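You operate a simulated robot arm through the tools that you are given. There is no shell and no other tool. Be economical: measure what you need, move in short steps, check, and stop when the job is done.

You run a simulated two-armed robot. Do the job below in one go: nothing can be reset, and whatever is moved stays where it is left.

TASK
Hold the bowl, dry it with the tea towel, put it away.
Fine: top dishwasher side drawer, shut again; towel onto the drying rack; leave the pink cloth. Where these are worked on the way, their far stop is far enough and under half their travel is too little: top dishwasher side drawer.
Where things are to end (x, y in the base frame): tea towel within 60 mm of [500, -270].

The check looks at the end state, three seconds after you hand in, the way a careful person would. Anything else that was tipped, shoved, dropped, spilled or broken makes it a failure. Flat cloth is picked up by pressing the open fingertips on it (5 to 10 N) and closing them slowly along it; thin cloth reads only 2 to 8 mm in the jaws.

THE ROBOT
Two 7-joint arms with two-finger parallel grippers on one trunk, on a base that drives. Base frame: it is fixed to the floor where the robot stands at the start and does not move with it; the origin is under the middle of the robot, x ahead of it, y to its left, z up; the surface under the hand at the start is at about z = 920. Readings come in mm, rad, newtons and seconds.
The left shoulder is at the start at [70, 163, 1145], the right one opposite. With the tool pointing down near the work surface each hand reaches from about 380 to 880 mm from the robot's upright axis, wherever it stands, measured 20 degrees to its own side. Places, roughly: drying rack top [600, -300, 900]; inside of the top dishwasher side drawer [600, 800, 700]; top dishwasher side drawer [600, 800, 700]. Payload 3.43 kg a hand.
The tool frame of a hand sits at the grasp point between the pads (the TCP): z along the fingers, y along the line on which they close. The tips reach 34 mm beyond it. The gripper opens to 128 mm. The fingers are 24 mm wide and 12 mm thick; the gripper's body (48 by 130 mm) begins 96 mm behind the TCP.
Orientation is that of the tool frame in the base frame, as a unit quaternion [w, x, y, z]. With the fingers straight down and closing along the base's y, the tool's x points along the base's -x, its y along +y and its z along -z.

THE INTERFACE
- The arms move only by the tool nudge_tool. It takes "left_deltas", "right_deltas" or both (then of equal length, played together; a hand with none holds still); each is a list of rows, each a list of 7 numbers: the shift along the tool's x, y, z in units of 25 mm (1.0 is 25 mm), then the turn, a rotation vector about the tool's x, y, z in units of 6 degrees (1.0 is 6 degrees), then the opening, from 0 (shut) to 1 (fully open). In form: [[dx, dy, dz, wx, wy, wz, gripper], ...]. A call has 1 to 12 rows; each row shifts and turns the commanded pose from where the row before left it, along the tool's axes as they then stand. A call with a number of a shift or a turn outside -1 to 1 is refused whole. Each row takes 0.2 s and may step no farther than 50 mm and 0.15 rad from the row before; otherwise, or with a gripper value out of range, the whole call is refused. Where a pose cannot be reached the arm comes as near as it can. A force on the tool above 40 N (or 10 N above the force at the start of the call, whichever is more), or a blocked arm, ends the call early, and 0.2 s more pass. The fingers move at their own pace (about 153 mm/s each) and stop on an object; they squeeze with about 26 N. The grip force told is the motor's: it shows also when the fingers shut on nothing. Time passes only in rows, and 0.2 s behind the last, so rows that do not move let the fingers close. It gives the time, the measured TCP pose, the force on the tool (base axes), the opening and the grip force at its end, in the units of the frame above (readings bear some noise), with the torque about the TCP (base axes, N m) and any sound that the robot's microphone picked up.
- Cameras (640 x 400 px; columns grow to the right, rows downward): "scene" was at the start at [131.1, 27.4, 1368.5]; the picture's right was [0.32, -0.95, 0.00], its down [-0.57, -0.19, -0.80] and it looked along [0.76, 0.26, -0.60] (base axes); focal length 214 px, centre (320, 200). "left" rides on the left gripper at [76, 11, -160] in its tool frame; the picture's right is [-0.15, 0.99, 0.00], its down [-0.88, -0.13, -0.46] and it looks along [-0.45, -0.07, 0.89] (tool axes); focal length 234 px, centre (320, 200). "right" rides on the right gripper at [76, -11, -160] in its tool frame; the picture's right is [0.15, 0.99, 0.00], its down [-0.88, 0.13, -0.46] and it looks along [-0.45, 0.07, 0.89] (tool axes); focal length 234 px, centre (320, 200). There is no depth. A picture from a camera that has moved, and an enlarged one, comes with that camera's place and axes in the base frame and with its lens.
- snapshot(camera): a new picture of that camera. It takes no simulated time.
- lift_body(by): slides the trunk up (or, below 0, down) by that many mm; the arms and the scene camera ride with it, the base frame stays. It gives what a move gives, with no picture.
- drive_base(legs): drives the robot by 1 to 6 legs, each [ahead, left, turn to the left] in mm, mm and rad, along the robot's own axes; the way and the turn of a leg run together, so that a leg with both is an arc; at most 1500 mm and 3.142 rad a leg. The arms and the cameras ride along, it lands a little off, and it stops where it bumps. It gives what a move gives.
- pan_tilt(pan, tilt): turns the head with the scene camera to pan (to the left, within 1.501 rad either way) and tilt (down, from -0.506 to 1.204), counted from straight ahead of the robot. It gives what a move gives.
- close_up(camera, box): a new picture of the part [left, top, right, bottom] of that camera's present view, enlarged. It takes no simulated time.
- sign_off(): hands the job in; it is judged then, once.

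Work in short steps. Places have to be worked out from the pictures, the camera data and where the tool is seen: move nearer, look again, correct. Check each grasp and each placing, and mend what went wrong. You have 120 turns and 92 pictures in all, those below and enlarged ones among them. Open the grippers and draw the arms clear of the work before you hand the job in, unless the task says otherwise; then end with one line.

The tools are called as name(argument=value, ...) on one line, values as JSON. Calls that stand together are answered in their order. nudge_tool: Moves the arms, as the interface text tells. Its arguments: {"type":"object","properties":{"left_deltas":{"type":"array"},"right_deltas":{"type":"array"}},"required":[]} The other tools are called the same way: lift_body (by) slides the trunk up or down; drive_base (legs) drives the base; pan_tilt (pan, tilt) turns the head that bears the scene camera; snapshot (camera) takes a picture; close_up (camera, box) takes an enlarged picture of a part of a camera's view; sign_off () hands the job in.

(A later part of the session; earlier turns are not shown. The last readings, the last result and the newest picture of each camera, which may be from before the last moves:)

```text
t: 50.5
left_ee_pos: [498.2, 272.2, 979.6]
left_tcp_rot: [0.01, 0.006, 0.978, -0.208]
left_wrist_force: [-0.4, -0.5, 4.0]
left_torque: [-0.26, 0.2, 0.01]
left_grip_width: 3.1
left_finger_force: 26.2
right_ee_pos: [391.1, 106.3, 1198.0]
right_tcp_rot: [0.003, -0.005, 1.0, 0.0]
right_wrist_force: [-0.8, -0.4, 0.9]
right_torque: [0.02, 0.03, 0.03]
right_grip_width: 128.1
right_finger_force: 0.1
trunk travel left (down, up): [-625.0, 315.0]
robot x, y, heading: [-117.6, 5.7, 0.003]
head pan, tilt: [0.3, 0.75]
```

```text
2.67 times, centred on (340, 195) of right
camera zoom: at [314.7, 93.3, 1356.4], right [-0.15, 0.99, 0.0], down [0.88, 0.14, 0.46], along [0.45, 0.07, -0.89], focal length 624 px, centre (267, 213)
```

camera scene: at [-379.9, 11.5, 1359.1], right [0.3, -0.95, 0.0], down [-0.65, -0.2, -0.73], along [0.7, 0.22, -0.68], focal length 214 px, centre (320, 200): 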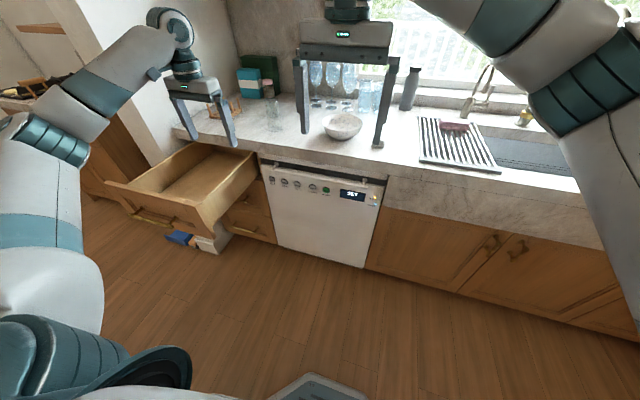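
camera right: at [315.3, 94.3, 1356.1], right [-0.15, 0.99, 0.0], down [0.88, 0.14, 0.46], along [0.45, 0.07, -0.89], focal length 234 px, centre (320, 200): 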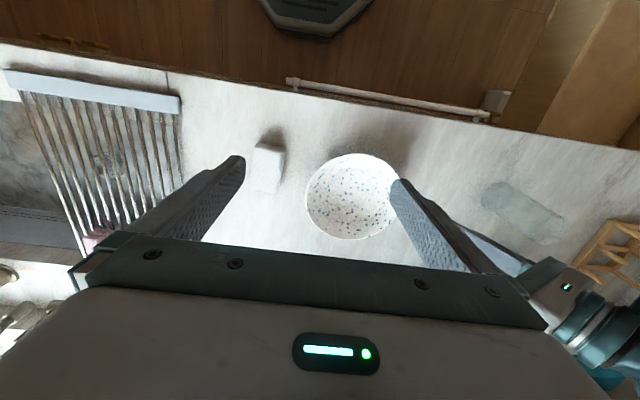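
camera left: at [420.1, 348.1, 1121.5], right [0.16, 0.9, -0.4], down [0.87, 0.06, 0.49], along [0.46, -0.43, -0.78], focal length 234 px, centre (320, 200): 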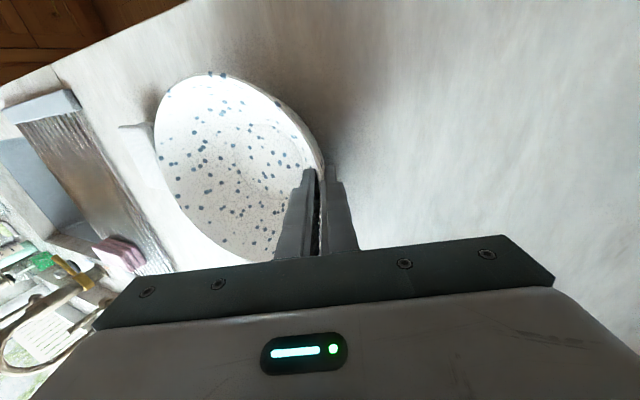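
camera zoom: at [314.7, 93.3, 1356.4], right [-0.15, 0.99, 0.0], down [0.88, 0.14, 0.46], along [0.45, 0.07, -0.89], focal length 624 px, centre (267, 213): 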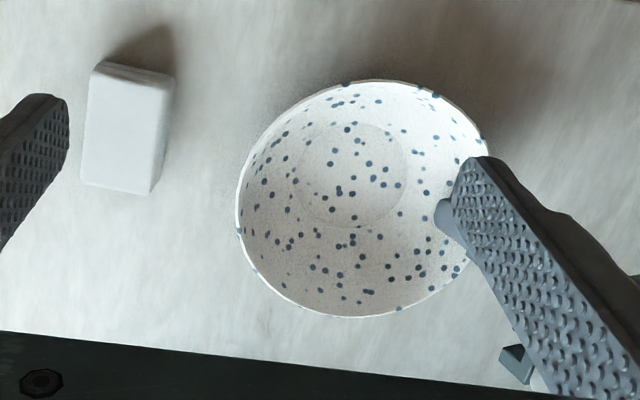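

The bowl is held by the rim (3.1 mm, 26 N). Now the right hand goes over the towel, with a slight yaw to match.

nudge_tool(right_deltas=[[-0.41, -0.435, 0.84, 0, 0, 0.1, 0.8], [-0.41, -0.435, 0.84, 0, 0, 0.1, 0.8], [-0.41, -0.435, 0.84, 0, 0, 0.1, 0.8], [-0.41, -0.435, 0.84, 0, 0, 0.1, 0.8], [-0.41, -0.435, 0.84, 0, 0, 0.1, 0.8], [-0.41, -0.435, 0.84, 0, 0, 0.1, 0.8], [-0.41, -0.435, 0.84, 0, 0, 0.1, 0.8], [-0.41, -0.435, 0.84, 0, 0, 0.1, 0.8]])

snapshot(camera="right")

```text
t: 52.3
left_ee_pos: [498.9, 272.2, 981.1]
left_tcp_rot: [0.01, 0.006, 0.978, -0.207]
left_wrist_force: [0.5, 2.1, 5.9]
left_torque: [-0.18, 0.26, -0.08]
left_grip_width: 3.2
left_finger_force: 26.1
right_ee_pos: [469.7, 18.1, 1029.6]
right_tcp_rot: [0.002, 0.037, 0.999, 0.001]
right_wrist_force: [0.1, -0.2, -0.8]
right_torque: [0.01, -0.01, 0.01]
right_grip_width: 102.1
right_finger_force: 0.0
trunk travel left (down, up): [-625.0, 315.0]
robot x, y, heading: [-116.9, -1.6, 0.005]
head pan, tilt: [0.3, 0.75]
```

```text
63 pictures are left
camera right: at [393.1, 11.3, 1188.5], right [-0.07, 1.0, 0.0], down [0.89, 0.06, 0.46], along [0.46, 0.03, -0.89], focal length 234 px, centre (320, 200)
```

right: 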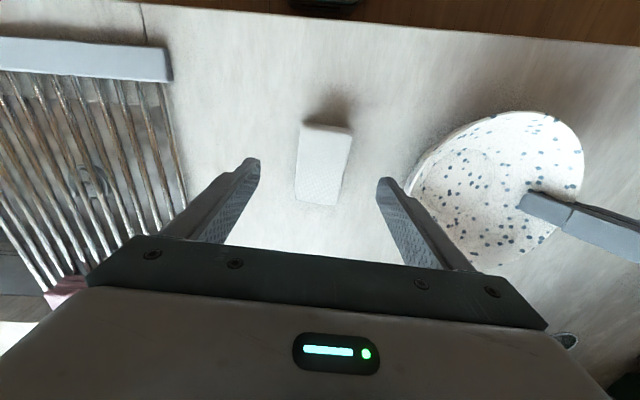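

The towel is centred under the hand at about (479, 17). I narrow the jaws to clear the bowl, descend to TCP z≈965 and close slowly.

nudge_tool(right_deltas=[[-0.32, 0, 0.4, 0, 0, 0, 0.65], [0, 0, 0.7, 0, 0, 0, 0.65], [0, 0, 0.7, 0, 0, 0, 0.65], [0, 0, 0.75, 0, 0, 0, 0.65], [0, 0, 0, 0, 0, 0, 0.5], [0, 0, 0, 0, 0, 0, 0.4], [0, 0, 0, 0, 0, 0, 0.3], [0, 0, 0, 0, 0, 0, 0.2], [0, 0, 0, 0, 0, 0, 0.1], [0, 0, 0, 0, 0, 0, 0], [0, 0, 0, 0, 0, 0, 0]])

close_up(camera="right", box=[200, 80, 440, 270])

close_up(camera="left", box=[60, 60, 360, 270])

```text
t: 54.7
left_ee_pos: [497.5, 271.6, 978.9]
left_tcp_rot: [0.01, 0.005, 0.978, -0.208]
left_wrist_force: [0.7, 0.7, 5.9]
left_torque: [-0.27, 0.23, -0.03]
left_grip_width: 3.0
left_finger_force: 25.9
right_ee_pos: [479.4, 17.1, 966.9]
right_tcp_rot: [0.003, 0.037, 0.999, 0.001]
right_wrist_force: [-0.4, -0.6, 0.5]
right_torque: [-0.01, -0.01, 0.05]
right_grip_width: 55.0
right_finger_force: 25.9
trunk travel left (down, up): [-625.0, 315.0]
robot x, y, heading: [-115.9, 3.6, 0.007]
head pan, tilt: [0.3, 0.75]
```

```text
2.11 times, centred on (320, 175) of right
camera zoom: at [402.0, 10.9, 1125.1], right [-0.07, 1.0, 0.0], down [0.89, 0.06, 0.46], along [0.46, 0.03, -0.89], focal length 493 px, centre (320, 253)
```

zoom: 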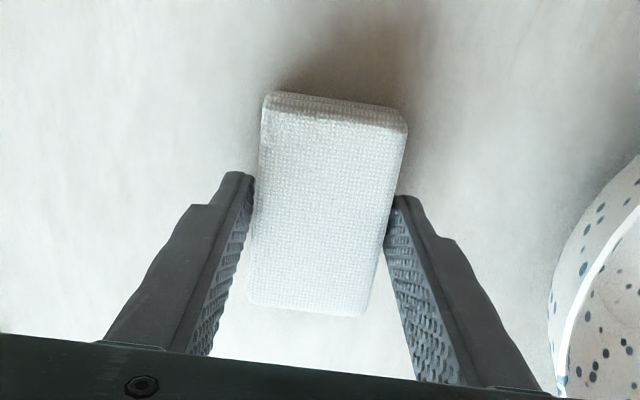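

```text
1.90 times, centred on (210, 165) of left
camera zoom: at [419.9, 348.3, 1121.3], right [0.16, 0.9, -0.4], down [0.87, 0.06, 0.49], along [0.46, -0.43, -0.78], focal length 446 px, centre (530, 267)
```

zoom: 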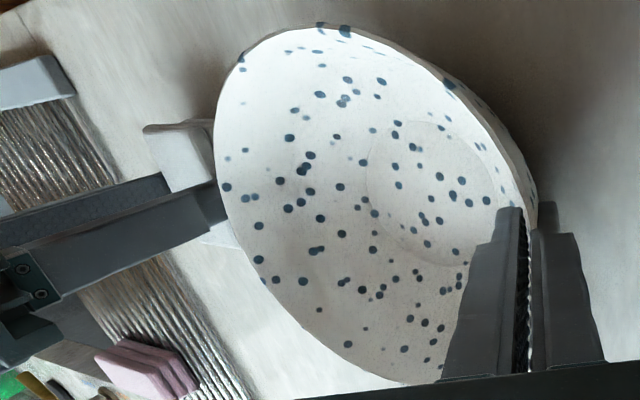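

The towel is held firmly (55 mm, 26 N). I lift it and yaw the hand about 90° so the gripper's thin side faces the left hand.

nudge_tool(right_deltas=[[0, 0, -0.6, 0, 0, 0, 0], [0, 0, -0.9, 0, 0, 0, 0], [0, 0, -0.9, 0, 0, 0, 0], [0, 0, -0.9, 0, 0, 0, 0], [0, 0, -0.5, 0, 0, -1, 0], [0, 0, 0, 0, 0, -1, 0], [0, 0, 0, 0, 0, -1, 0], [0, 0, 0, 0, 0, -1, 0], [0, 0, 0, 0, 0, -1, 0], [0, 0, 0, 0, 0, -1, 0], [0, 0, 0, 0, 0, -1, 0]])

nudge_tool(right_deltas=[[0, 0, 0, 0, 0, -1, 0], [0, 0, 0, 0, 0, -1, 0], [0, 0, 0, 0, 0, -1, 0], [0, 0, 0, 0, 0, -1, 0], [0, 0, 0, 0, 0, -1, 0], [0, 0, 0, 0, 0, -1, 0], [0, 0, 0, 0, 0, -1, 0]])

snapshot(camera="right")

snapshot(camera="scene")

```text
t: 57.1
left_ee_pos: [498.0, 272.5, 978.8]
left_tcp_rot: [0.009, 0.006, 0.978, -0.207]
left_wrist_force: [-0.3, -1.0, 5.8]
left_torque: [-0.26, 0.23, 0.02]
left_grip_width: 3.1
left_finger_force: 25.7
right_ee_pos: [479.9, 17.3, 1061.9]
right_tcp_rot: [0.002, -0.324, 0.946, 0.001]
right_wrist_force: [-0.3, 0.2, -0.4]
right_torque: [0.0, 0.02, 0.0]
right_grip_width: 54.9
right_finger_force: 25.6
trunk travel left (down, up): [-625.0, 315.0]
robot x, y, heading: [-117.9, -1.6, -0.002]
head pan, tilt: [0.3, 0.75]
```

```text
t: 58.7
left_ee_pos: [498.5, 272.0, 980.0]
left_tcp_rot: [0.009, 0.006, 0.978, -0.208]
left_wrist_force: [-2.0, 1.6, 5.0]
left_torque: [-0.19, 0.26, -0.05]
left_grip_width: 3.0
left_finger_force: 26.3
right_ee_pos: [478.0, 10.8, 1059.8]
right_tcp_rot: [0.002, -0.577, 0.817, -0.002]
right_wrist_force: [-0.2, -0.4, -0.5]
right_torque: [0.0, 0.01, -0.01]
right_grip_width: 54.8
right_finger_force: 26.0
right hand out of reach, approached as far as the arm can: row 6, 7
trunk travel left (down, up): [-625.0, 315.0]
robot x, y, heading: [-119.0, 1.8, 0.003]
head pan, tilt: [0.3, 0.75]
```

```text
60 pictures are left
camera right: at [461.8, -65.7, 1218.0], right [-0.98, 0.19, -0.01], down [0.17, 0.87, 0.46], along [0.09, 0.45, -0.89], focal length 234 px, centre (320, 200)
```

right: 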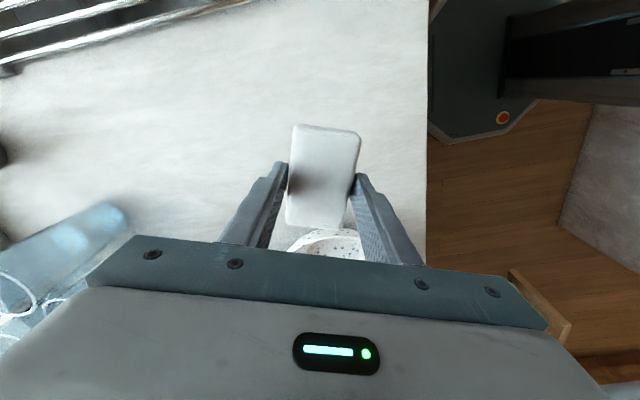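

```text
59 pictures are left
camera scene: at [10.0, 25.1, 1359.2], right [0.3, -0.95, 0.0], down [-0.65, -0.2, -0.73], along [0.7, 0.22, -0.68], focal length 214 px, centre (320, 200)
```

scene: 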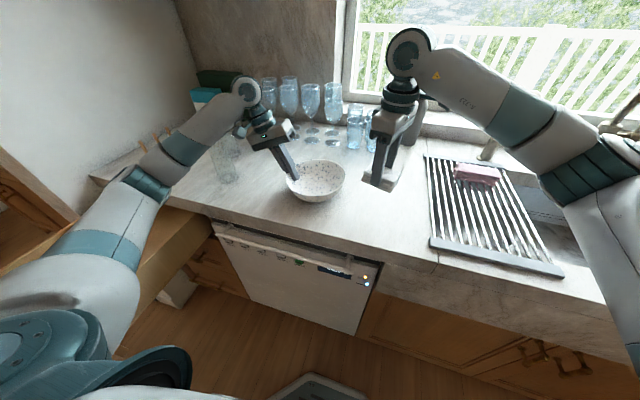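

Yaw stops near 70°, so I back off to 60° and carry the towel over the bowl centre at about (493, 183), staying above the rim.

nudge_tool(right_deltas=[[0, 0, 0, 0, 0, 0.9, 0], [0, 0, 0, 0, 0, 0.85, 0], [-0.78, 0.365, 0, 0, 0, 0, 0], [-0.78, 0.365, 0, 0, 0, 0, 0], [-0.78, 0.365, 0, 0, 0, 0, 0], [-0.78, 0.365, 0, 0, 0, 0, 0], [-0.78, 0.365, 0, 0, 0, 0, 0], [-0.78, 0.365, 0, 0, 0, 0, 0], [-0.78, 0.365, 0, 0, 0, 0, 0], [-0.78, 0.365, 0, 0, 0, 0, 0]])

snapshot(camera="scene")

snapshot(camera="left")

```text
t: 60.9
left_ee_pos: [497.3, 272.4, 980.2]
left_tcp_rot: [0.009, 0.006, 0.978, -0.209]
left_wrist_force: [0.2, -0.3, 4.1]
left_torque: [-0.23, 0.22, -0.02]
left_grip_width: 2.9
left_finger_force: 25.7
right_ee_pos: [493.0, 182.7, 1060.3]
right_tcp_rot: [0.004, -0.499, 0.866, -0.002]
right_wrist_force: [0.0, 0.6, -0.2]
right_torque: [0.01, 0.03, 0.0]
right_grip_width: 55.0
right_finger_force: 25.7
trunk travel left (down, up): [-625.0, 315.0]
robot x, y, heading: [-116.1, 1.6, 0.001]
head pan, tilt: [0.3, 0.75]
```

```text
58 pictures are left
camera scene: at [9.9, 25.9, 1359.2], right [0.3, -0.95, 0.0], down [-0.65, -0.21, -0.73], along [0.7, 0.22, -0.68], focal length 214 px, centre (320, 200)
```

scene: 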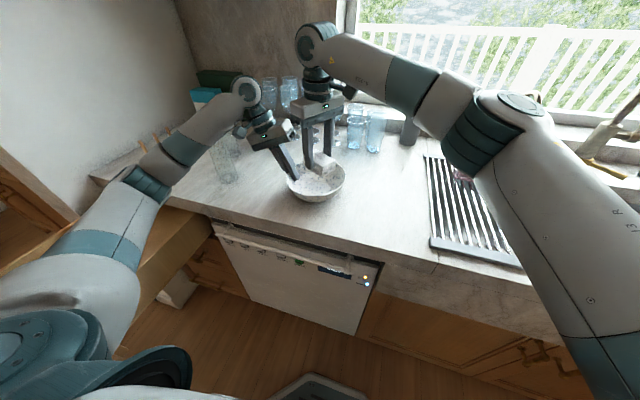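

```text
57 pictures are left
camera left: at [420.1, 348.8, 1121.0], right [0.16, 0.9, -0.4], down [0.87, 0.06, 0.49], along [0.46, -0.43, -0.78], focal length 234 px, centre (320, 200)
```

left: 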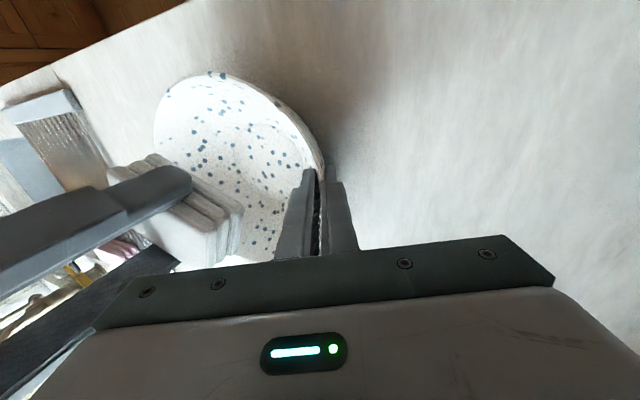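

The towel hangs centred over the bowl. I lower it: quickly to z≈1000, then in small steps until it touches.

nudge_tool(right_deltas=[[0, 0, 0.8, 0, 0, 0, 0], [0, 0, 0.8, 0, 0, 0, 0], [0, 0, 0.6, 0, 0, 0, 0], [0, 0, 0.2, 0, 0, 0, 0], [0, 0, 0.2, 0, 0, 0, 0], [0, 0, 0.15, 0, 0, 0, 0]])

close_up(camera="left", box=[60, 60, 360, 270])

```text
t: 62.3
left_ee_pos: [498.2, 272.1, 979.5]
left_tcp_rot: [0.009, 0.005, 0.978, -0.208]
left_wrist_force: [0.4, -0.6, 4.7]
left_torque: [0.06, 0.23, -0.05]
left_grip_width: 3.0
left_finger_force: 26.0
right_ee_pos: [494.1, 182.3, 991.0]
right_tcp_rot: [0.003, -0.499, 0.867, -0.001]
right_wrist_force: [0.8, 1.5, 1.8]
right_torque: [-0.03, 0.02, 0.05]
right_grip_width: 55.0
right_finger_force: 26.2
trunk travel left (down, up): [-625.0, 315.0]
robot x, y, heading: [-118.3, -0.3, 0.005]
head pan, tilt: [0.3, 0.75]
```

```text
1.90 times, centred on (210, 165) of left
camera zoom: at [420.1, 348.3, 1121.3], right [0.16, 0.9, -0.4], down [0.87, 0.06, 0.49], along [0.46, -0.43, -0.78], focal length 446 px, centre (530, 267)
```

zoom: 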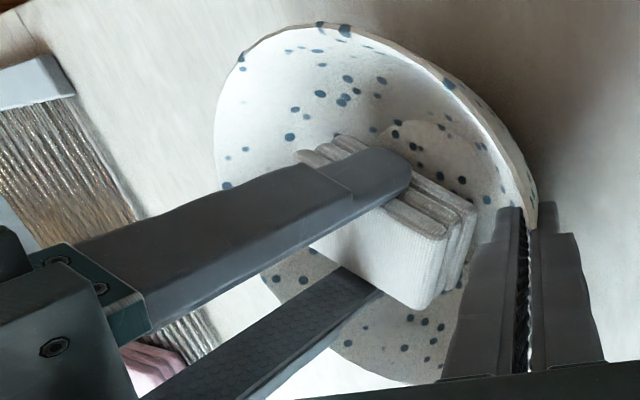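

Light contact on the bowl wall (≈2 N). I press slightly more and begin small wiping strokes along and across, with rotation.

nudge_tool(right_deltas=[[-0.1, 0, 0.1, 0, 0, 0, 0], [0, 0.3, 0, 0, 0, 0, 0], [0, 0.3, 0, 0, 0, 0, 0], [0, -0.3, 0, 0, 0, 0, 0], [0, -0.3, 0, 0, 0, 0, 0], [0, -0.3, 0, 0, 0, 0, 0], [0, -0.3, 0, 0, 0, 0, 0], [0, 0.3, 0, 0, 0, 0, 0], [0, 0.3, 0, 0, 0, 0, 0]])

close_up(camera="left", box=[60, 60, 360, 270])

```text
t: 64.3
left_ee_pos: [497.2, 271.2, 980.1]
left_tcp_rot: [0.008, 0.007, 0.978, -0.209]
left_wrist_force: [-2.7, -10.8, 2.0]
left_torque: [0.32, 0.53, -0.37]
left_grip_width: 3.3
left_finger_force: 26.6
right_ee_pos: [494.9, 182.8, 988.6]
right_tcp_rot: [0.004, -0.499, 0.867, -0.002]
right_wrist_force: [4.6, 5.8, 10.3]
right_torque: [-0.24, -0.27, 0.24]
right_grip_width: 55.0
right_finger_force: 26.4
trunk travel left (down, up): [-625.0, 315.0]
robot x, y, heading: [-117.3, -1.5, 0.001]
head pan, tilt: [0.3, 0.75]
```

```text
1.90 times, centred on (210, 165) of left
camera zoom: at [419.7, 347.0, 1121.7], right [0.16, 0.9, -0.4], down [0.87, 0.06, 0.49], along [0.46, -0.43, -0.78], focal length 446 px, centre (530, 267)
```

zoom: 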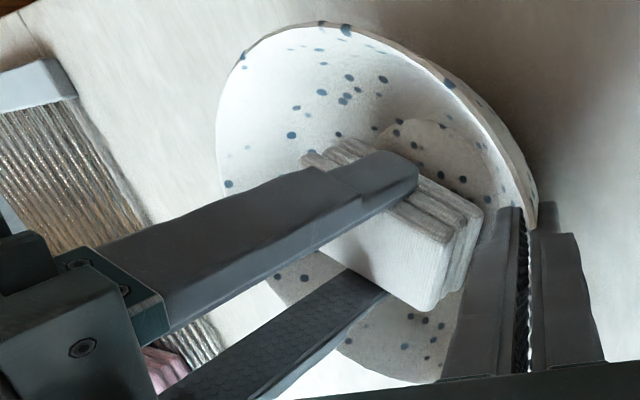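

Contact is about 10 N, the towel is firm in the jaws and the bowl is steady. I wipe in circles, plus turning strokes, a touch higher.

nudge_tool(right_deltas=[[0.4, 0, -0.1, 0, 0, 0, 0], [-0.117, 0.283, 0, 0, 0, 0, 0], [-0.283, 0.117, 0, 0, 0, 0, 0], [-0.283, -0.117, 0, 0, 0, 0, 0], [-0.117, -0.283, 0, 0, 0, 0, 0], [0.117, -0.283, 0, 0, 0, 0, 0], [0.283, -0.117, 0, 0, 0, 0, 0], [0.283, 0.117, 0, 0, 0, 0, 0], [0.117, 0.283, 0, 0, 0, 0, 0], [-0.4, 0, 0, 0, 0, 0, 0]])

nudge_tool(right_deltas=[[0, 0, 0.05, 0, 0, 0.9, 0], [0, 0, 0, 0, 0, 0.9, 0], [0, 0, 0, 0, 0, 0.9, 0], [0, 0, 0, 0, 0, 0.9, 0], [0, 0, 0, 0, 0, 0.9, 0], [0, 0, 0, 0, 0, 0.9, 0], [0, 0, 0, 0, 0, 0.9, 0], [0, 0, 0, 0, 0, 0.9, 0]])

close_up(camera="left", box=[60, 60, 360, 270])

```text
t: 66.5
left_ee_pos: [497.3, 274.1, 980.3]
left_tcp_rot: [0.009, 0.004, 0.978, -0.208]
left_wrist_force: [-2.1, -2.6, 4.3]
left_torque: [-0.13, 0.31, 0.05]
left_grip_width: 3.0
left_finger_force: 25.9
right_ee_pos: [495.6, 184.3, 990.4]
right_tcp_rot: [0.002, -0.499, 0.866, -0.001]
right_wrist_force: [0.1, 0.6, 1.6]
right_torque: [-0.12, 0.01, -0.01]
right_grip_width: 55.2
right_finger_force: 25.5
trunk travel left (down, up): [-625.0, 315.0]
robot x, y, heading: [-116.4, -1.1, 0.002]
head pan, tilt: [0.3, 0.75]
```

```text
t: 68.3
left_ee_pos: [499.0, 272.8, 979.4]
left_tcp_rot: [0.01, 0.005, 0.978, -0.208]
left_wrist_force: [9.1, 14.1, 3.3]
left_torque: [-1.68, 1.02, 0.21]
left_grip_width: 3.0
left_finger_force: 26.1
right_ee_pos: [495.7, 184.1, 989.7]
right_tcp_rot: [0.003, -0.144, 0.99, 0.0]
right_wrist_force: [-8.1, -14.1, 0.0]
right_torque: [1.5, -0.85, 0.53]
right_grip_width: 54.8
right_finger_force: 26.0
trunk travel left (down, up): [-625.0, 315.0]
robot x, y, heading: [-119.8, 0.3, 0.011]
head pan, tilt: [0.3, 0.75]
```

```text
1.90 times, centred on (210, 165) of left
camera zoom: at [420.5, 348.9, 1121.1], right [0.16, 0.9, -0.4], down [0.87, 0.06, 0.49], along [0.46, -0.42, -0.78], focal length 446 px, centre (530, 267)
```

zoom: 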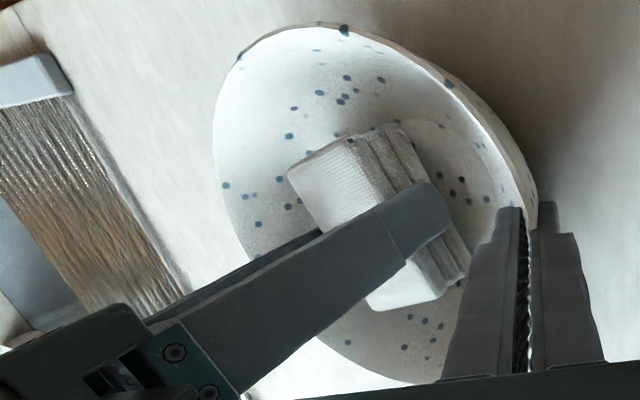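

The 14 N sideways force with high torque means the gripper bodies touched at this yaw. I turn back right away.

nudge_tool(right_deltas=[[0, 0, 0, 0, 0, -0.9, 0], [0, 0, 0, 0, 0, -0.9, 0], [0, 0, 0, 0, 0, -0.9, 0], [0, 0, 0, 0, 0, -0.9, 0], [0, 0, 0, 0, 0, -0.9, 0], [0, 0, 0, 0, 0, -0.9, 0], [0.2, 0, 0, 0, 0, 0, 0]])

```text
t: 69.9
left_ee_pos: [499.3, 271.7, 979.1]
left_tcp_rot: [0.009, 0.007, 0.978, -0.209]
left_wrist_force: [0.0, -5.9, 1.0]
left_torque: [0.13, 0.08, -0.05]
left_grip_width: 2.7
left_finger_force: 26.1
right_ee_pos: [491.4, 181.4, 990.4]
right_tcp_rot: [0.003, -0.417, 0.909, 0.0]
right_wrist_force: [1.1, 4.9, 2.6]
right_torque: [0.1, -0.02, 0.03]
right_grip_width: 54.8
right_finger_force: 26.1
trunk travel left (down, up): [-625.0, 315.0]
robot x, y, heading: [-125.1, 0.1, 0.005]
head pan, tilt: [0.3, 0.75]
```

Clear again, with light contact only. I now wipe up the -y, +x and -x walls and back.

nudge_tool(right_deltas=[[0.3, -0.26, -0.15, 0, 0, 0, 0], [0.3, -0.26, -0.2, 0, 0, 0, 0], [-0.3, 0.26, 0.2, 0, 0, 0, 0], [-0.3, 0.26, 0.15, 0, 0, 0, 0], [-0.26, -0.3, -0.15, 0, 0, 0, 0], [-0.26, -0.3, -0.2, 0, 0, 0, 0], [0.26, 0.3, 0.2, 0, 0, 0, 0], [0.26, 0.3, 0.15, 0, 0, 0, 0], [0.26, 0.3, -0.15, 0, 0, 0, 0], [0.26, 0.3, -0.2, 0, 0, 0, 0], [-0.26, -0.3, 0.2, 0, 0, 0, 0], [-0.26, -0.3, 0.15, 0, 0, 0, 0]])

nudge_tool(right_deltas=[[0.3, 0.0, -0.05, 0, 0, 0, 0], [-0.1, 0.25, 0.05, 0, 0, 0, 0], [-0.25, 0.1, 0.05, 0, 0, 0, 0], [-0.25, -0.1, 0, 0, 0, 0, 0], [-0.1, -0.25, 0, 0, 0, 0, 0], [0.1, -0.25, 0, 0, 0, 0, 0], [0.25, -0.1, 0, 0, 0, 0, 0], [0.25, 0.1, 0, 0, 0, 0, 0], [0.1, 0.25, 0, 0, 0, 0, 0], [-0.3, 0, 0, 0, 0, 0, 0]])

close_up(camera="left", box=[60, 60, 360, 270])

```text
t: 72.5
left_ee_pos: [498.2, 272.9, 979.8]
left_tcp_rot: [0.009, 0.006, 0.978, -0.208]
left_wrist_force: [-0.5, 0.3, 1.7]
left_torque: [0.12, 0.14, 0.05]
left_grip_width: 2.8
left_finger_force: 25.6
right_ee_pos: [492.3, 181.0, 990.2]
right_tcp_rot: [0.003, -0.415, 0.91, -0.001]
right_wrist_force: [-1.0, 1.6, 1.3]
right_torque: [0.0, 0.05, -0.07]
right_grip_width: 54.8
right_finger_force: 25.6
trunk travel left (down, up): [-625.0, 315.0]
robot x, y, heading: [-115.7, 1.3, 0.007]
head pan, tilt: [0.3, 0.75]
```

```text
t: 74.7
left_ee_pos: [496.3, 273.3, 980.3]
left_tcp_rot: [0.01, 0.005, 0.978, -0.207]
left_wrist_force: [-4.8, -11.5, 2.0]
left_torque: [0.71, 0.67, -0.02]
left_grip_width: 3.3
left_finger_force: 26.1
right_ee_pos: [490.0, 178.6, 989.8]
right_tcp_rot: [0.003, -0.415, 0.91, -0.002]
right_wrist_force: [-0.1, 4.2, 14.6]
right_torque: [-0.52, 0.06, 0.07]
right_grip_width: 55.4
right_finger_force: 25.8
trunk travel left (down, up): [-625.0, 315.0]
robot x, y, heading: [-117.4, 3.3, 0.005]
head pan, tilt: [0.3, 0.75]
```

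```text
1.90 times, centred on (210, 165) of left
camera zoom: at [418.8, 348.2, 1122.0], right [0.16, 0.9, -0.4], down [0.87, 0.06, 0.49], along [0.46, -0.42, -0.78], focal length 446 px, centre (530, 267)
```

zoom: 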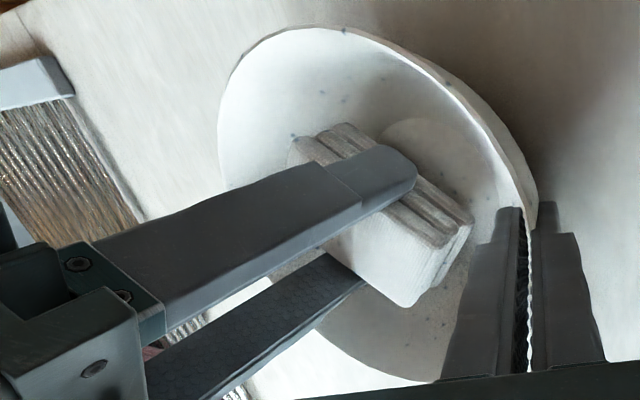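

The blue spots are the water and they are nearly gone, so wiping works. Another round of strokes will finish it.

nudge_tool(right_deltas=[[0.3, 0.0, -0.1, 0, 0, 0, 0], [-0.1, 0.25, 0.05, 0, 0, 0, 0], [-0.25, 0.1, 0, 0, 0, 0, 0], [-0.25, -0.1, 0, 0, 0, 0, 0], [-0.1, -0.25, 0, 0, 0, 0, 0], [0.1, -0.25, 0, 0, 0, 0, 0], [0.25, -0.1, 0, 0, 0, 0, 0], [0.25, 0.1, 0, 0, 0, 0, 0], [0.1, 0.25, 0, 0, 0, 0, 0], [-0.3, 0, 0, 0, 0, 0, 0]])

nudge_tool(right_deltas=[[0.3, -0.26, -0.15, 0, 0, 0, 0], [0.3, -0.26, -0.2, 0, 0, 0, 0], [-0.3, 0.26, 0.2, 0, 0, 0, 0], [-0.3, 0.26, 0.15, 0, 0, 0, 0], [-0.26, -0.3, -0.15, 0, 0, 0, 0], [-0.26, -0.3, -0.2, 0, 0, 0, 0], [0.26, 0.3, 0.2, 0, 0, 0, 0], [0.26, 0.3, 0.15, 0, 0, 0, 0], [0.26, 0.3, -0.15, 0, 0, 0, 0], [0.26, 0.3, -0.2, 0, 0, 0, 0], [-0.26, -0.3, 0.2, 0, 0, 0, 0], [-0.26, -0.3, 0.15, 0, 0, 0, 0]])

close_up(camera="left", box=[60, 60, 360, 270])

```text
t: 76.9
left_ee_pos: [498.4, 273.8, 980.7]
left_tcp_rot: [0.009, 0.005, 0.978, -0.207]
left_wrist_force: [-2.8, -8.0, 1.1]
left_torque: [0.55, 0.33, 0.03]
left_grip_width: 3.4
left_finger_force: 26.0
right_ee_pos: [490.2, 178.7, 990.0]
right_tcp_rot: [0.002, -0.416, 0.91, -0.001]
right_wrist_force: [0.0, 2.9, 10.0]
right_torque: [-0.35, 0.09, -0.02]
right_grip_width: 55.1
right_finger_force: 25.9
trunk travel left (down, up): [-625.0, 315.0]
robot x, y, heading: [-115.8, -2.7, 0.002]
head pan, tilt: [0.3, 0.75]
```

```text
t: 79.5
left_ee_pos: [498.6, 271.7, 979.4]
left_tcp_rot: [0.009, 0.006, 0.978, -0.208]
left_wrist_force: [-0.3, 1.5, 3.5]
left_torque: [0.01, 0.14, -0.03]
left_grip_width: 2.9
left_finger_force: 25.9
right_ee_pos: [492.4, 181.1, 989.5]
right_tcp_rot: [0.003, -0.415, 0.91, -0.001]
right_wrist_force: [-0.4, 0.4, -0.3]
right_torque: [-0.02, 0.05, -0.01]
right_grip_width: 54.6
right_finger_force: 25.9
trunk travel left (down, up): [-625.0, 315.0]
robot x, y, heading: [-115.6, 1.1, 0.01]
head pan, tilt: [0.3, 0.75]
```

```text
1.90 times, centred on (210, 165) of left
camera zoom: at [420.1, 348.4, 1121.1], right [0.16, 0.9, -0.4], down [0.87, 0.06, 0.49], along [0.46, -0.43, -0.78], focal length 446 px, centre (530, 267)
```

zoom: 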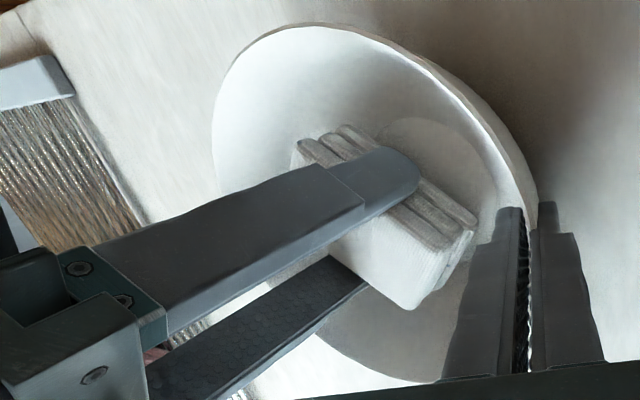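

No spots are visible any more. I add one short round for safety, then lift the towel out straight up to z≈1090.

nudge_tool(right_deltas=[[0.3, 0.0, 0.05, 0, 0, 0, 0], [-0.1, 0.25, 0.05, 0, 0, 0, 0], [-0.25, 0.1, 0, 0, 0, 0, 0], [-0.25, -0.1, 0, 0, 0, 0, 0], [-0.1, -0.25, 0, 0, 0, 0, 0], [0.1, -0.25, 0, 0, 0, 0, 0], [0.25, -0.1, 0, 0, 0, 0, 0], [0.25, 0.1, 0, 0, 0, 0, 0], [0.1, 0.25, 0, 0, 0, 0, 0], [-0.3, 0, 0, 0, 0, 0, 0]])

nudge_tool(right_deltas=[[0, 0, -0.5, 0, 0, 0, 0], [0, 0, -0.8, 0, 0, 0, 0], [0, 0, -0.9, 0, 0, 0, 0], [0, 0, -0.9, 0, 0, 0, 0], [0, 0, -0.9, 0, 0, 0, 0]])

close_up(camera="left", box=[60, 60, 360, 270])

```text
t: 81.7
left_ee_pos: [496.6, 272.8, 980.6]
left_tcp_rot: [0.009, 0.005, 0.978, -0.207]
left_wrist_force: [-5.5, -11.8, 2.5]
left_torque: [0.7, 0.84, -0.25]
left_grip_width: 3.6
left_finger_force: 25.9
right_ee_pos: [491.5, 178.4, 987.9]
right_tcp_rot: [0.003, -0.414, 0.91, -0.001]
right_wrist_force: [3.5, 5.8, 15.3]
right_torque: [-0.54, -0.04, 0.1]
right_grip_width: 55.0
right_finger_force: 26.2
trunk travel left (down, up): [-625.0, 315.0]
robot x, y, heading: [-122.7, -1.6, 0.006]
head pan, tilt: [0.3, 0.75]
```

```text
t: 82.9
left_ee_pos: [498.7, 271.8, 979.3]
left_tcp_rot: [0.011, 0.005, 0.978, -0.208]
left_wrist_force: [0.0, 1.5, 3.5]
left_torque: [-0.03, 0.08, -0.03]
left_grip_width: 3.1
left_finger_force: 25.7
right_ee_pos: [490.1, 180.7, 1087.3]
right_tcp_rot: [0.003, -0.417, 0.909, 0.0]
right_wrist_force: [0.5, -0.5, -0.7]
right_torque: [0.0, 0.0, 0.03]
right_grip_width: 55.3
right_finger_force: 26.0
trunk travel left (down, up): [-625.0, 315.0]
robot x, y, heading: [-118.4, -0.2, 0.005]
head pan, tilt: [0.3, 0.75]
```

```text
1.90 times, centred on (210, 165) of left
camera zoom: at [420.1, 348.5, 1121.0], right [0.16, 0.9, -0.4], down [0.87, 0.06, 0.49], along [0.46, -0.43, -0.78], focal length 446 px, centre (530, 267)
```

zoom: 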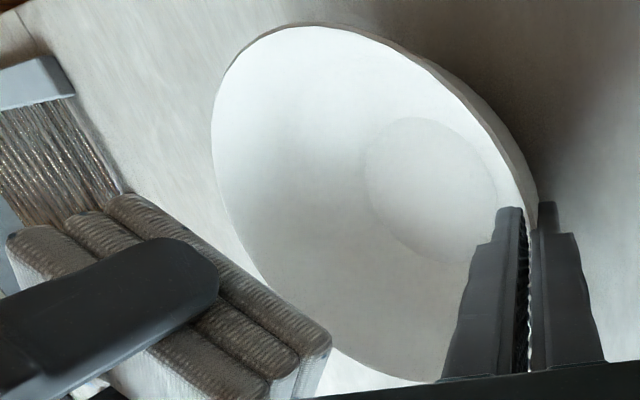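

The bowl is clean and dry. I carry the towel over to the rack, above (500, -270).

nudge_tool(right_deltas=[[0.954, -0.867, 0, 0, 0, 0, 0], [0.954, -0.867, 0, 0, 0, 0, 0], [0.954, -0.867, 0, 0, 0, 0, 0], [0.954, -0.867, 0, 0, 0, 0, 0], [0.954, -0.867, 0, 0, 0, 0, 0], [0.954, -0.867, 0, 0, 0, 0, 0], [0.954, -0.867, 0, 0, 0, 0, 0]])

nudge_tool(right_deltas=[[0.954, -0.867, 0, 0, 0, 0, 0], [0.954, -0.867, 0, 0, 0, 0, 0], [0.954, -0.867, 0, 0, 0, 0, 0], [0.954, -0.867, 0, 0, 0, 0, 0], [0.954, -0.867, 0, 0, 0, 0, 0], [0.954, -0.867, 0, 0, 0, 0, 0], [0.954, -0.867, 0, 0, 0, 0, 0]])

pan_tilt(pan=-0.2, tilt=0.8)

snapshot(camera="scene")

snapshot(camera="right")

```text
t: 84.5
left_ee_pos: [498.6, 271.9, 979.7]
left_tcp_rot: [0.008, 0.005, 0.978, -0.207]
left_wrist_force: [0.5, -0.6, 0.8]
left_torque: [-0.03, 0.06, 0.0]
left_grip_width: 3.1
left_finger_force: 25.8
right_ee_pos: [497.3, -46.5, 1085.4]
right_tcp_rot: [0.003, -0.416, 0.909, 0.001]
right_wrist_force: [0.2, -0.4, 0.4]
right_torque: [0.04, 0.0, 0.01]
right_grip_width: 54.9
right_finger_force: 25.6
trunk travel left (down, up): [-625.0, 315.0]
robot x, y, heading: [-121.1, 1.0, 0.002]
head pan, tilt: [0.3, 0.75]
```

```text
t: 86.1
left_ee_pos: [497.7, 272.0, 980.5]
left_tcp_rot: [0.008, 0.005, 0.978, -0.207]
left_wrist_force: [-0.3, -0.5, 0.6]
left_torque: [0.03, 0.12, -0.05]
left_grip_width: 2.8
left_finger_force: 26.1
right_ee_pos: [491.2, -262.4, 1086.9]
right_tcp_rot: [0.004, -0.413, 0.911, 0.0]
right_wrist_force: [0.1, -0.2, -1.2]
right_torque: [-0.01, -0.03, 0.01]
right_grip_width: 55.0
right_finger_force: 26.4
right hand out of reach, approached as far as the arm can: row 7
trunk travel left (down, up): [-625.0, 315.0]
robot x, y, heading: [-117.1, 1.3, 0.009]
head pan, tilt: [0.3, 0.75]
```

```text
t: 87.0
left_ee_pos: [499.2, 270.8, 980.1]
left_tcp_rot: [0.009, 0.006, 0.978, -0.209]
left_wrist_force: [-0.9, -0.6, 2.0]
left_torque: [0.04, 0.07, 0.0]
left_grip_width: 2.8
left_finger_force: 26.1
right_ee_pos: [491.8, -261.8, 1086.5]
right_tcp_rot: [0.003, -0.414, 0.91, 0.0]
right_wrist_force: [0.5, -0.6, 0.4]
right_torque: [-0.01, 0.01, 0.02]
right_grip_width: 54.9
right_finger_force: 26.3
trunk travel left (down, up): [-625.0, 315.0]
robot x, y, heading: [-116.9, 0.2, 0.005]
head pan, tilt: [-0.201, 0.799]
```

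```text
50 pictures are left
camera scene: at [10.5, -15.4, 1355.2], right [-0.19, -0.98, 0.0], down [-0.7, 0.14, -0.7], along [0.68, -0.13, -0.72], focal length 214 px, centre (320, 200)
```

scene: 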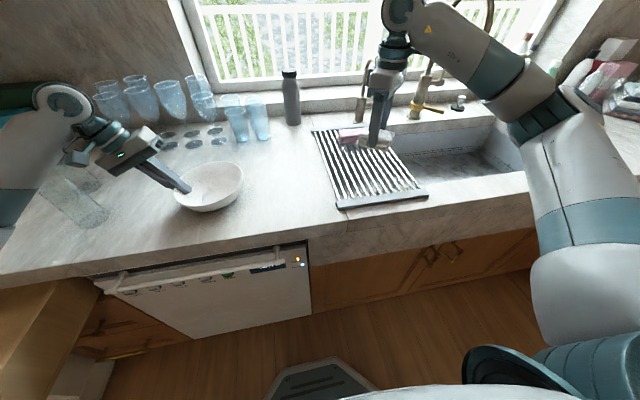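

```text
49 pictures are left
camera right: at [449.0, -327.0, 1244.4], right [-0.84, 0.54, -0.01], down [0.48, 0.75, 0.46], along [0.25, 0.39, -0.89], focal length 234 px, centre (320, 200)
```

right: 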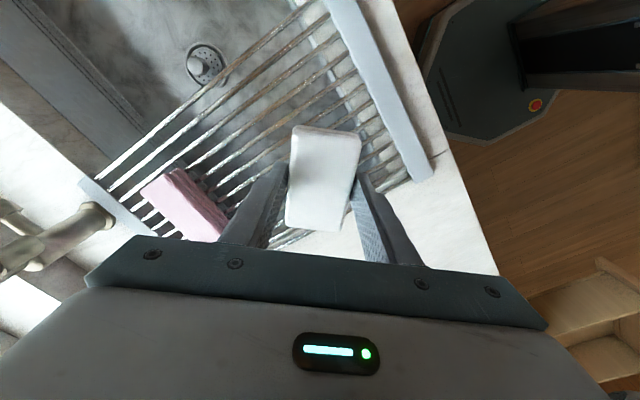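

The rack spans y -138 to -408, so (500, -270) is well inside it. I ease the yaw off its limit and lower toward the rods.

nudge_tool(right_deltas=[[0, 0, 0, 0, 0, 0.8, 0], [-0.12, -0.42, 0, 0, 0, 0.8, 0], [0, 0, 0.8, 0, 0, 0, 0], [0, 0, 0.8, 0, 0, 0, 0], [0, 0, 0.8, 0, 0, 0, 0], [0, 0, 0.8, 0, 0, 0, 0], [0, 0, 0.6, 0, 0, 0, 0]])

close_up(camera="scene", box=[290, 80, 450, 230])

snapshot(camera="right")

```text
t: 88.6
left_ee_pos: [498.4, 272.2, 979.5]
left_tcp_rot: [0.009, 0.005, 0.978, -0.208]
left_wrist_force: [-0.2, 0.1, 1.1]
left_torque: [0.02, 0.04, -0.02]
left_grip_width: 3.0
left_finger_force: 26.2
right_ee_pos: [501.4, -266.8, 990.0]
right_tcp_rot: [0.003, -0.338, 0.941, 0.0]
right_wrist_force: [0.3, -0.1, -0.5]
right_torque: [-0.05, -0.01, -0.01]
right_grip_width: 55.0
right_finger_force: 26.3
trunk travel left (down, up): [-625.0, 315.0]
robot x, y, heading: [-117.5, -1.0, 0.006]
head pan, tilt: [-0.201, 0.799]
```

```text
2.67 times, centred on (370, 155) of scene
camera zoom: at [10.6, -15.6, 1355.2], right [-0.19, -0.98, 0.0], down [-0.7, 0.14, -0.7], along [0.68, -0.14, -0.72], focal length 572 px, centre (187, 320)
```

zoom: 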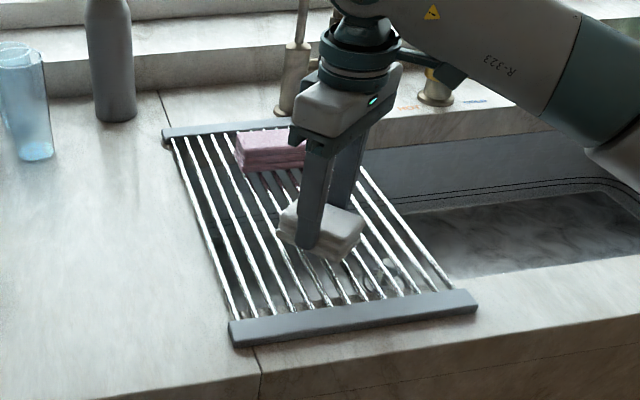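

```text
47 pictures are left
camera right: at [448.6, -324.8, 1148.6], right [-0.74, 0.67, 0.0], down [0.59, 0.66, 0.46], along [0.31, 0.34, -0.89], focal length 234 px, centre (320, 200)
```

right: 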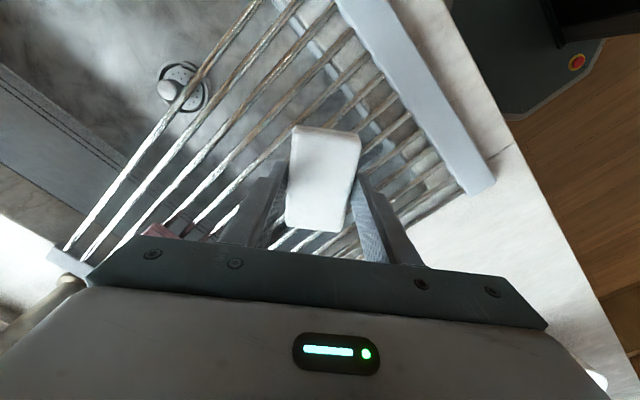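

It's positioned over the rods, well clear of the pink cloth. I lower in small steps until contact.

nudge_tool(right_deltas=[[0, 0, 0.15, 0, 0, 0, 0], [0, 0, 0.15, 0, 0, 0, 0], [0, 0, 0.15, 0, 0, 0, 0], [0, 0, 0.1, 0, 0, 0, 0], [0, 0, 0, 0, 0, 0, 0]])

```text
t: 89.8
left_ee_pos: [498.6, 272.8, 979.3]
left_tcp_rot: [0.009, 0.006, 0.978, -0.208]
left_wrist_force: [0.0, -0.1, -0.7]
left_torque: [0.09, 0.0, -0.01]
left_grip_width: 3.1
left_finger_force: 26.0
right_ee_pos: [501.8, -267.8, 977.8]
right_tcp_rot: [0.005, -0.337, 0.941, 0.0]
right_wrist_force: [1.1, -0.6, 9.7]
right_torque: [0.38, -0.25, -0.06]
right_grip_width: 54.9
right_finger_force: 25.9
trunk travel left (down, up): [-625.0, 315.0]
robot x, y, heading: [-119.4, 0.2, 0.007]
head pan, tilt: [-0.201, 0.799]
```

Contact at 10 N: the towel rests on the rods. I ease up 1 mm, open the jaws and withdraw upward.

nudge_tool(right_deltas=[[0, 0, -0.04, 0, 0, 0, 0.3], [0, 0, 0, 0, 0, 0, 0.45], [0, 0, 0, 0, 0, 0, 0.6], [0, 0, 0, 0, 0, 0, 0.7], [0, 0, 0, 0, 0, 0, 0.7], [0, 0, -0.5, 0, 0, 0, 0.7], [0, 0, -0.9, 0, 0, 0, 0.7], [0, 0, -1, 0, 0, 0, 0.7], [0, 0, -1, 0, 0, 0, 0.7], [0, 0, -1, 0, 0, 0, 0.7], [0, 0, -1, 0, 0, 0, 0.7]])

snapshot(camera="right")

close_up(camera="scene", box=[290, 80, 450, 230])

```text
t: 92.2
left_ee_pos: [499.4, 272.7, 980.1]
left_tcp_rot: [0.009, 0.005, 0.978, -0.208]
left_wrist_force: [-0.3, 0.7, 1.1]
left_torque: [0.03, 0.1, -0.06]
left_grip_width: 3.1
left_finger_force: 26.2
right_ee_pos: [500.4, -267.1, 1113.7]
right_tcp_rot: [0.004, -0.338, 0.941, -0.001]
right_wrist_force: [-0.4, 1.1, -0.3]
right_torque: [-0.03, 0.02, 0.01]
right_grip_width: 89.8
right_finger_force: 0.0
trunk travel left (down, up): [-625.0, 315.0]
robot x, y, heading: [-117.5, 1.9, 0.004]
head pan, tilt: [-0.201, 0.799]
```

```text
46 pictures are left
camera right: at [447.3, -324.6, 1271.2], right [-0.74, 0.67, 0.0], down [0.59, 0.66, 0.46], along [0.31, 0.34, -0.89], focal length 234 px, centre (320, 200)
```

right: 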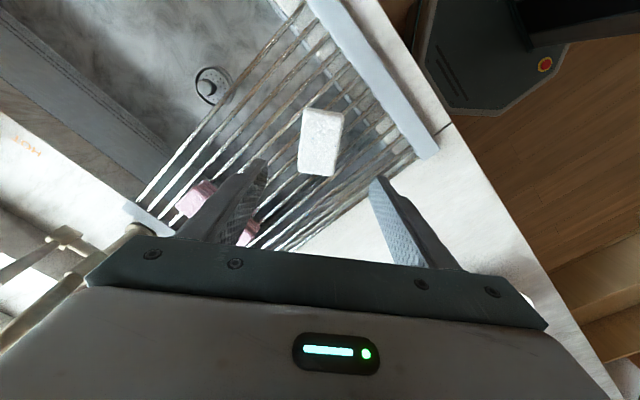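

```text
2.67 times, centred on (370, 155) of scene
camera zoom: at [10.0, -15.1, 1355.1], right [-0.19, -0.98, 0.0], down [-0.7, 0.14, -0.7], along [0.68, -0.14, -0.72], focal length 572 px, centre (187, 320)
```

zoom: 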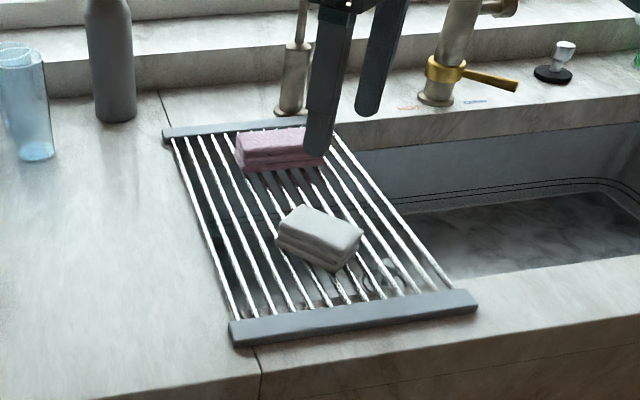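

The towel lies flat on the rack at about (500, -268), and the pink cloth is untouched. I retract the right hand and at the same time lift the bowl 100 mm with the left.

nudge_tool(left_deltas=[[0, -0.2, -0.457, 0, 0, 0, 0], [0, -0.2, -0.457, 0, 0, 0, 0], [0, -0.2, -0.457, 0, 0, 0, 0], [0, -0.2, -0.457, 0, 0, 0, 0], [0, -0.2, -0.457, 0, 0, 0, 0], [0, -0.2, -0.457, 0, 0, 0, 0], [0, -0.2, -0.457, 0, 0, 0, 0], [0, -0.2, -0.457, 0, 0, 0, 0]], right_deltas=[[0, 0, -0.9, 0, 0, 0, 0.7], [0, 0, -0.9, 0, 0, 0, 0.7], [0, 0, -0.9, 0, 0, 0, 0.7], [0.9, 0.77, 0, 0, 0, 0, 0.7], [0.9, 0.77, 0, 0, 0, 0, 0.7], [0.9, 0.77, 0, 0, 0, 0, 0.7], [0.9, 0.77, 0, 0, 0, 0, 0.7], [0.9, 0.77, 0, 0, 0, 0, 0.7]])

snapshot(camera="left")

snapshot(camera="scene")

```text
t: 94.0
left_ee_pos: [496.1, 271.8, 1078.4]
left_tcp_rot: [0.01, 0.007, 0.978, -0.209]
left_wrist_force: [-0.2, -0.5, -1.7]
left_torque: [0.15, -0.04, 0.0]
left_grip_width: 2.6
left_finger_force: 25.6
right_ee_pos: [350.9, -264.4, 1178.6]
right_tcp_rot: [0.003, -0.337, 0.941, 0.0]
right_wrist_force: [0.2, -0.1, 0.1]
right_torque: [0.01, 0.0, -0.02]
right_grip_width: 89.6
right_finger_force: 0.0
trunk travel left (down, up): [-625.0, 315.0]
robot x, y, heading: [-114.8, 2.8, 0.008]
head pan, tilt: [-0.201, 0.799]
```

```text
44 pictures are left
camera left: at [417.3, 348.4, 1220.3], right [0.16, 0.9, -0.4], down [0.87, 0.06, 0.49], along [0.46, -0.43, -0.78], focal length 234 px, centre (320, 200)
```

left: 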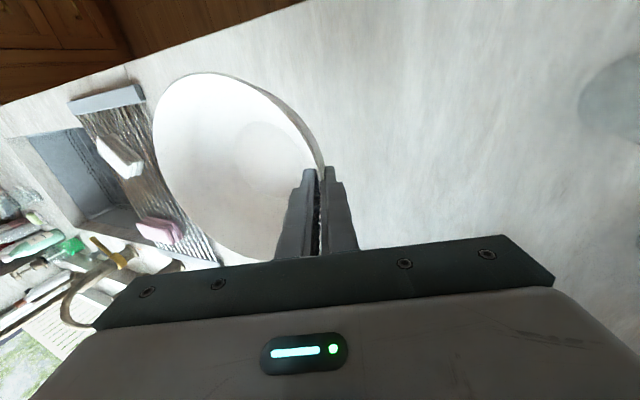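

```text
43 pictures are left
camera scene: at [9.8, -15.8, 1355.2], right [-0.19, -0.98, 0.0], down [-0.7, 0.14, -0.7], along [0.68, -0.14, -0.72], focal length 214 px, centre (320, 200)
```

scene: 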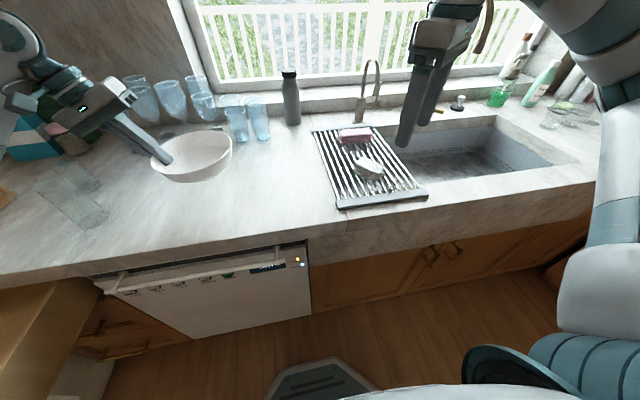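

The bowl came up securely (about 2 N). I back off and drive left, to stand just right of the open drawer, then look at the drawer.

drive_base(legs=[[-240, 0, 0], [0, 270, 0]])

pan_tilt(pan=0.75, tilt=0.85)

snapshot(camera="scene")

```text
t: 97.3
left_ee_pos: [255.3, 539.7, 1078.8]
left_tcp_rot: [0.009, 0.006, 0.978, -0.208]
left_wrist_force: [-0.4, 1.1, -1.8]
left_torque: [0.1, -0.05, -0.01]
left_grip_width: 3.0
left_finger_force: 25.9
right_ee_pos: [111.3, 3.6, 1178.2]
right_tcp_rot: [0.002, -0.337, 0.942, 0.0]
right_wrist_force: [0.1, -0.1, -0.2]
right_torque: [0.06, -0.02, -0.01]
right_grip_width: 89.5
right_finger_force: 0.0
trunk travel left (down, up): [-625.0, 315.0]
robot x, y, heading: [-362.5, 265.7, 0.006]
head pan, tilt: [-0.201, 0.799]
```

```text
t: 98.5
left_ee_pos: [255.2, 540.0, 1076.8]
left_tcp_rot: [0.009, 0.006, 0.978, -0.208]
left_wrist_force: [0.4, 0.0, -1.6]
left_torque: [0.12, -0.05, 0.02]
left_grip_width: 3.2
left_finger_force: 25.8
right_ee_pos: [111.3, 3.3, 1178.7]
right_tcp_rot: [0.003, -0.337, 0.942, 0.0]
right_wrist_force: [0.0, 0.7, -0.4]
right_torque: [-0.03, 0.0, -0.02]
right_grip_width: 89.7
right_finger_force: 0.0
trunk travel left (down, up): [-625.0, 315.0]
robot x, y, heading: [-359.8, 270.5, 0.006]
head pan, tilt: [0.75, 0.85]
```

```text
42 pictures are left
camera scene: at [-252.6, 321.9, 1351.1], right [0.68, -0.73, 0.0], down [-0.55, -0.51, -0.66], along [0.48, 0.45, -0.75], focal length 214 px, centre (320, 200)
```

scene: 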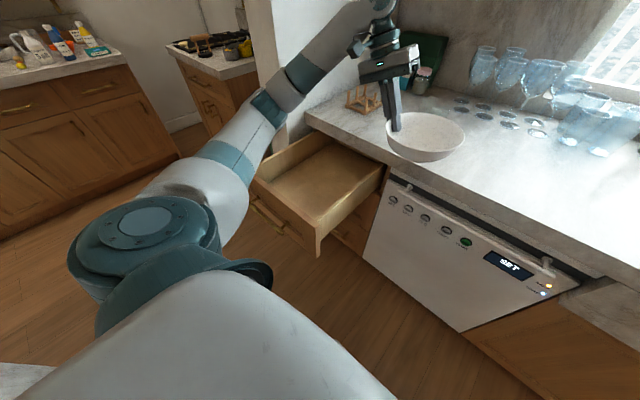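

I zoom in on the drawer to work out its inside.

close_up(camera="scene", box=[240, 110, 410, 260])

```text
2.67 times, centred on (325, 185) of scene
camera zoom: at [-252.6, 321.9, 1351.1], right [0.68, -0.73, 0.0], down [-0.55, -0.51, -0.66], along [0.48, 0.45, -0.75], focal length 572 px, centre (307, 240)
```

zoom: 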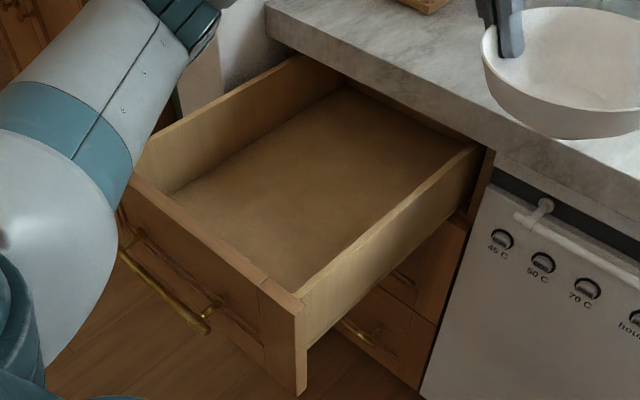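

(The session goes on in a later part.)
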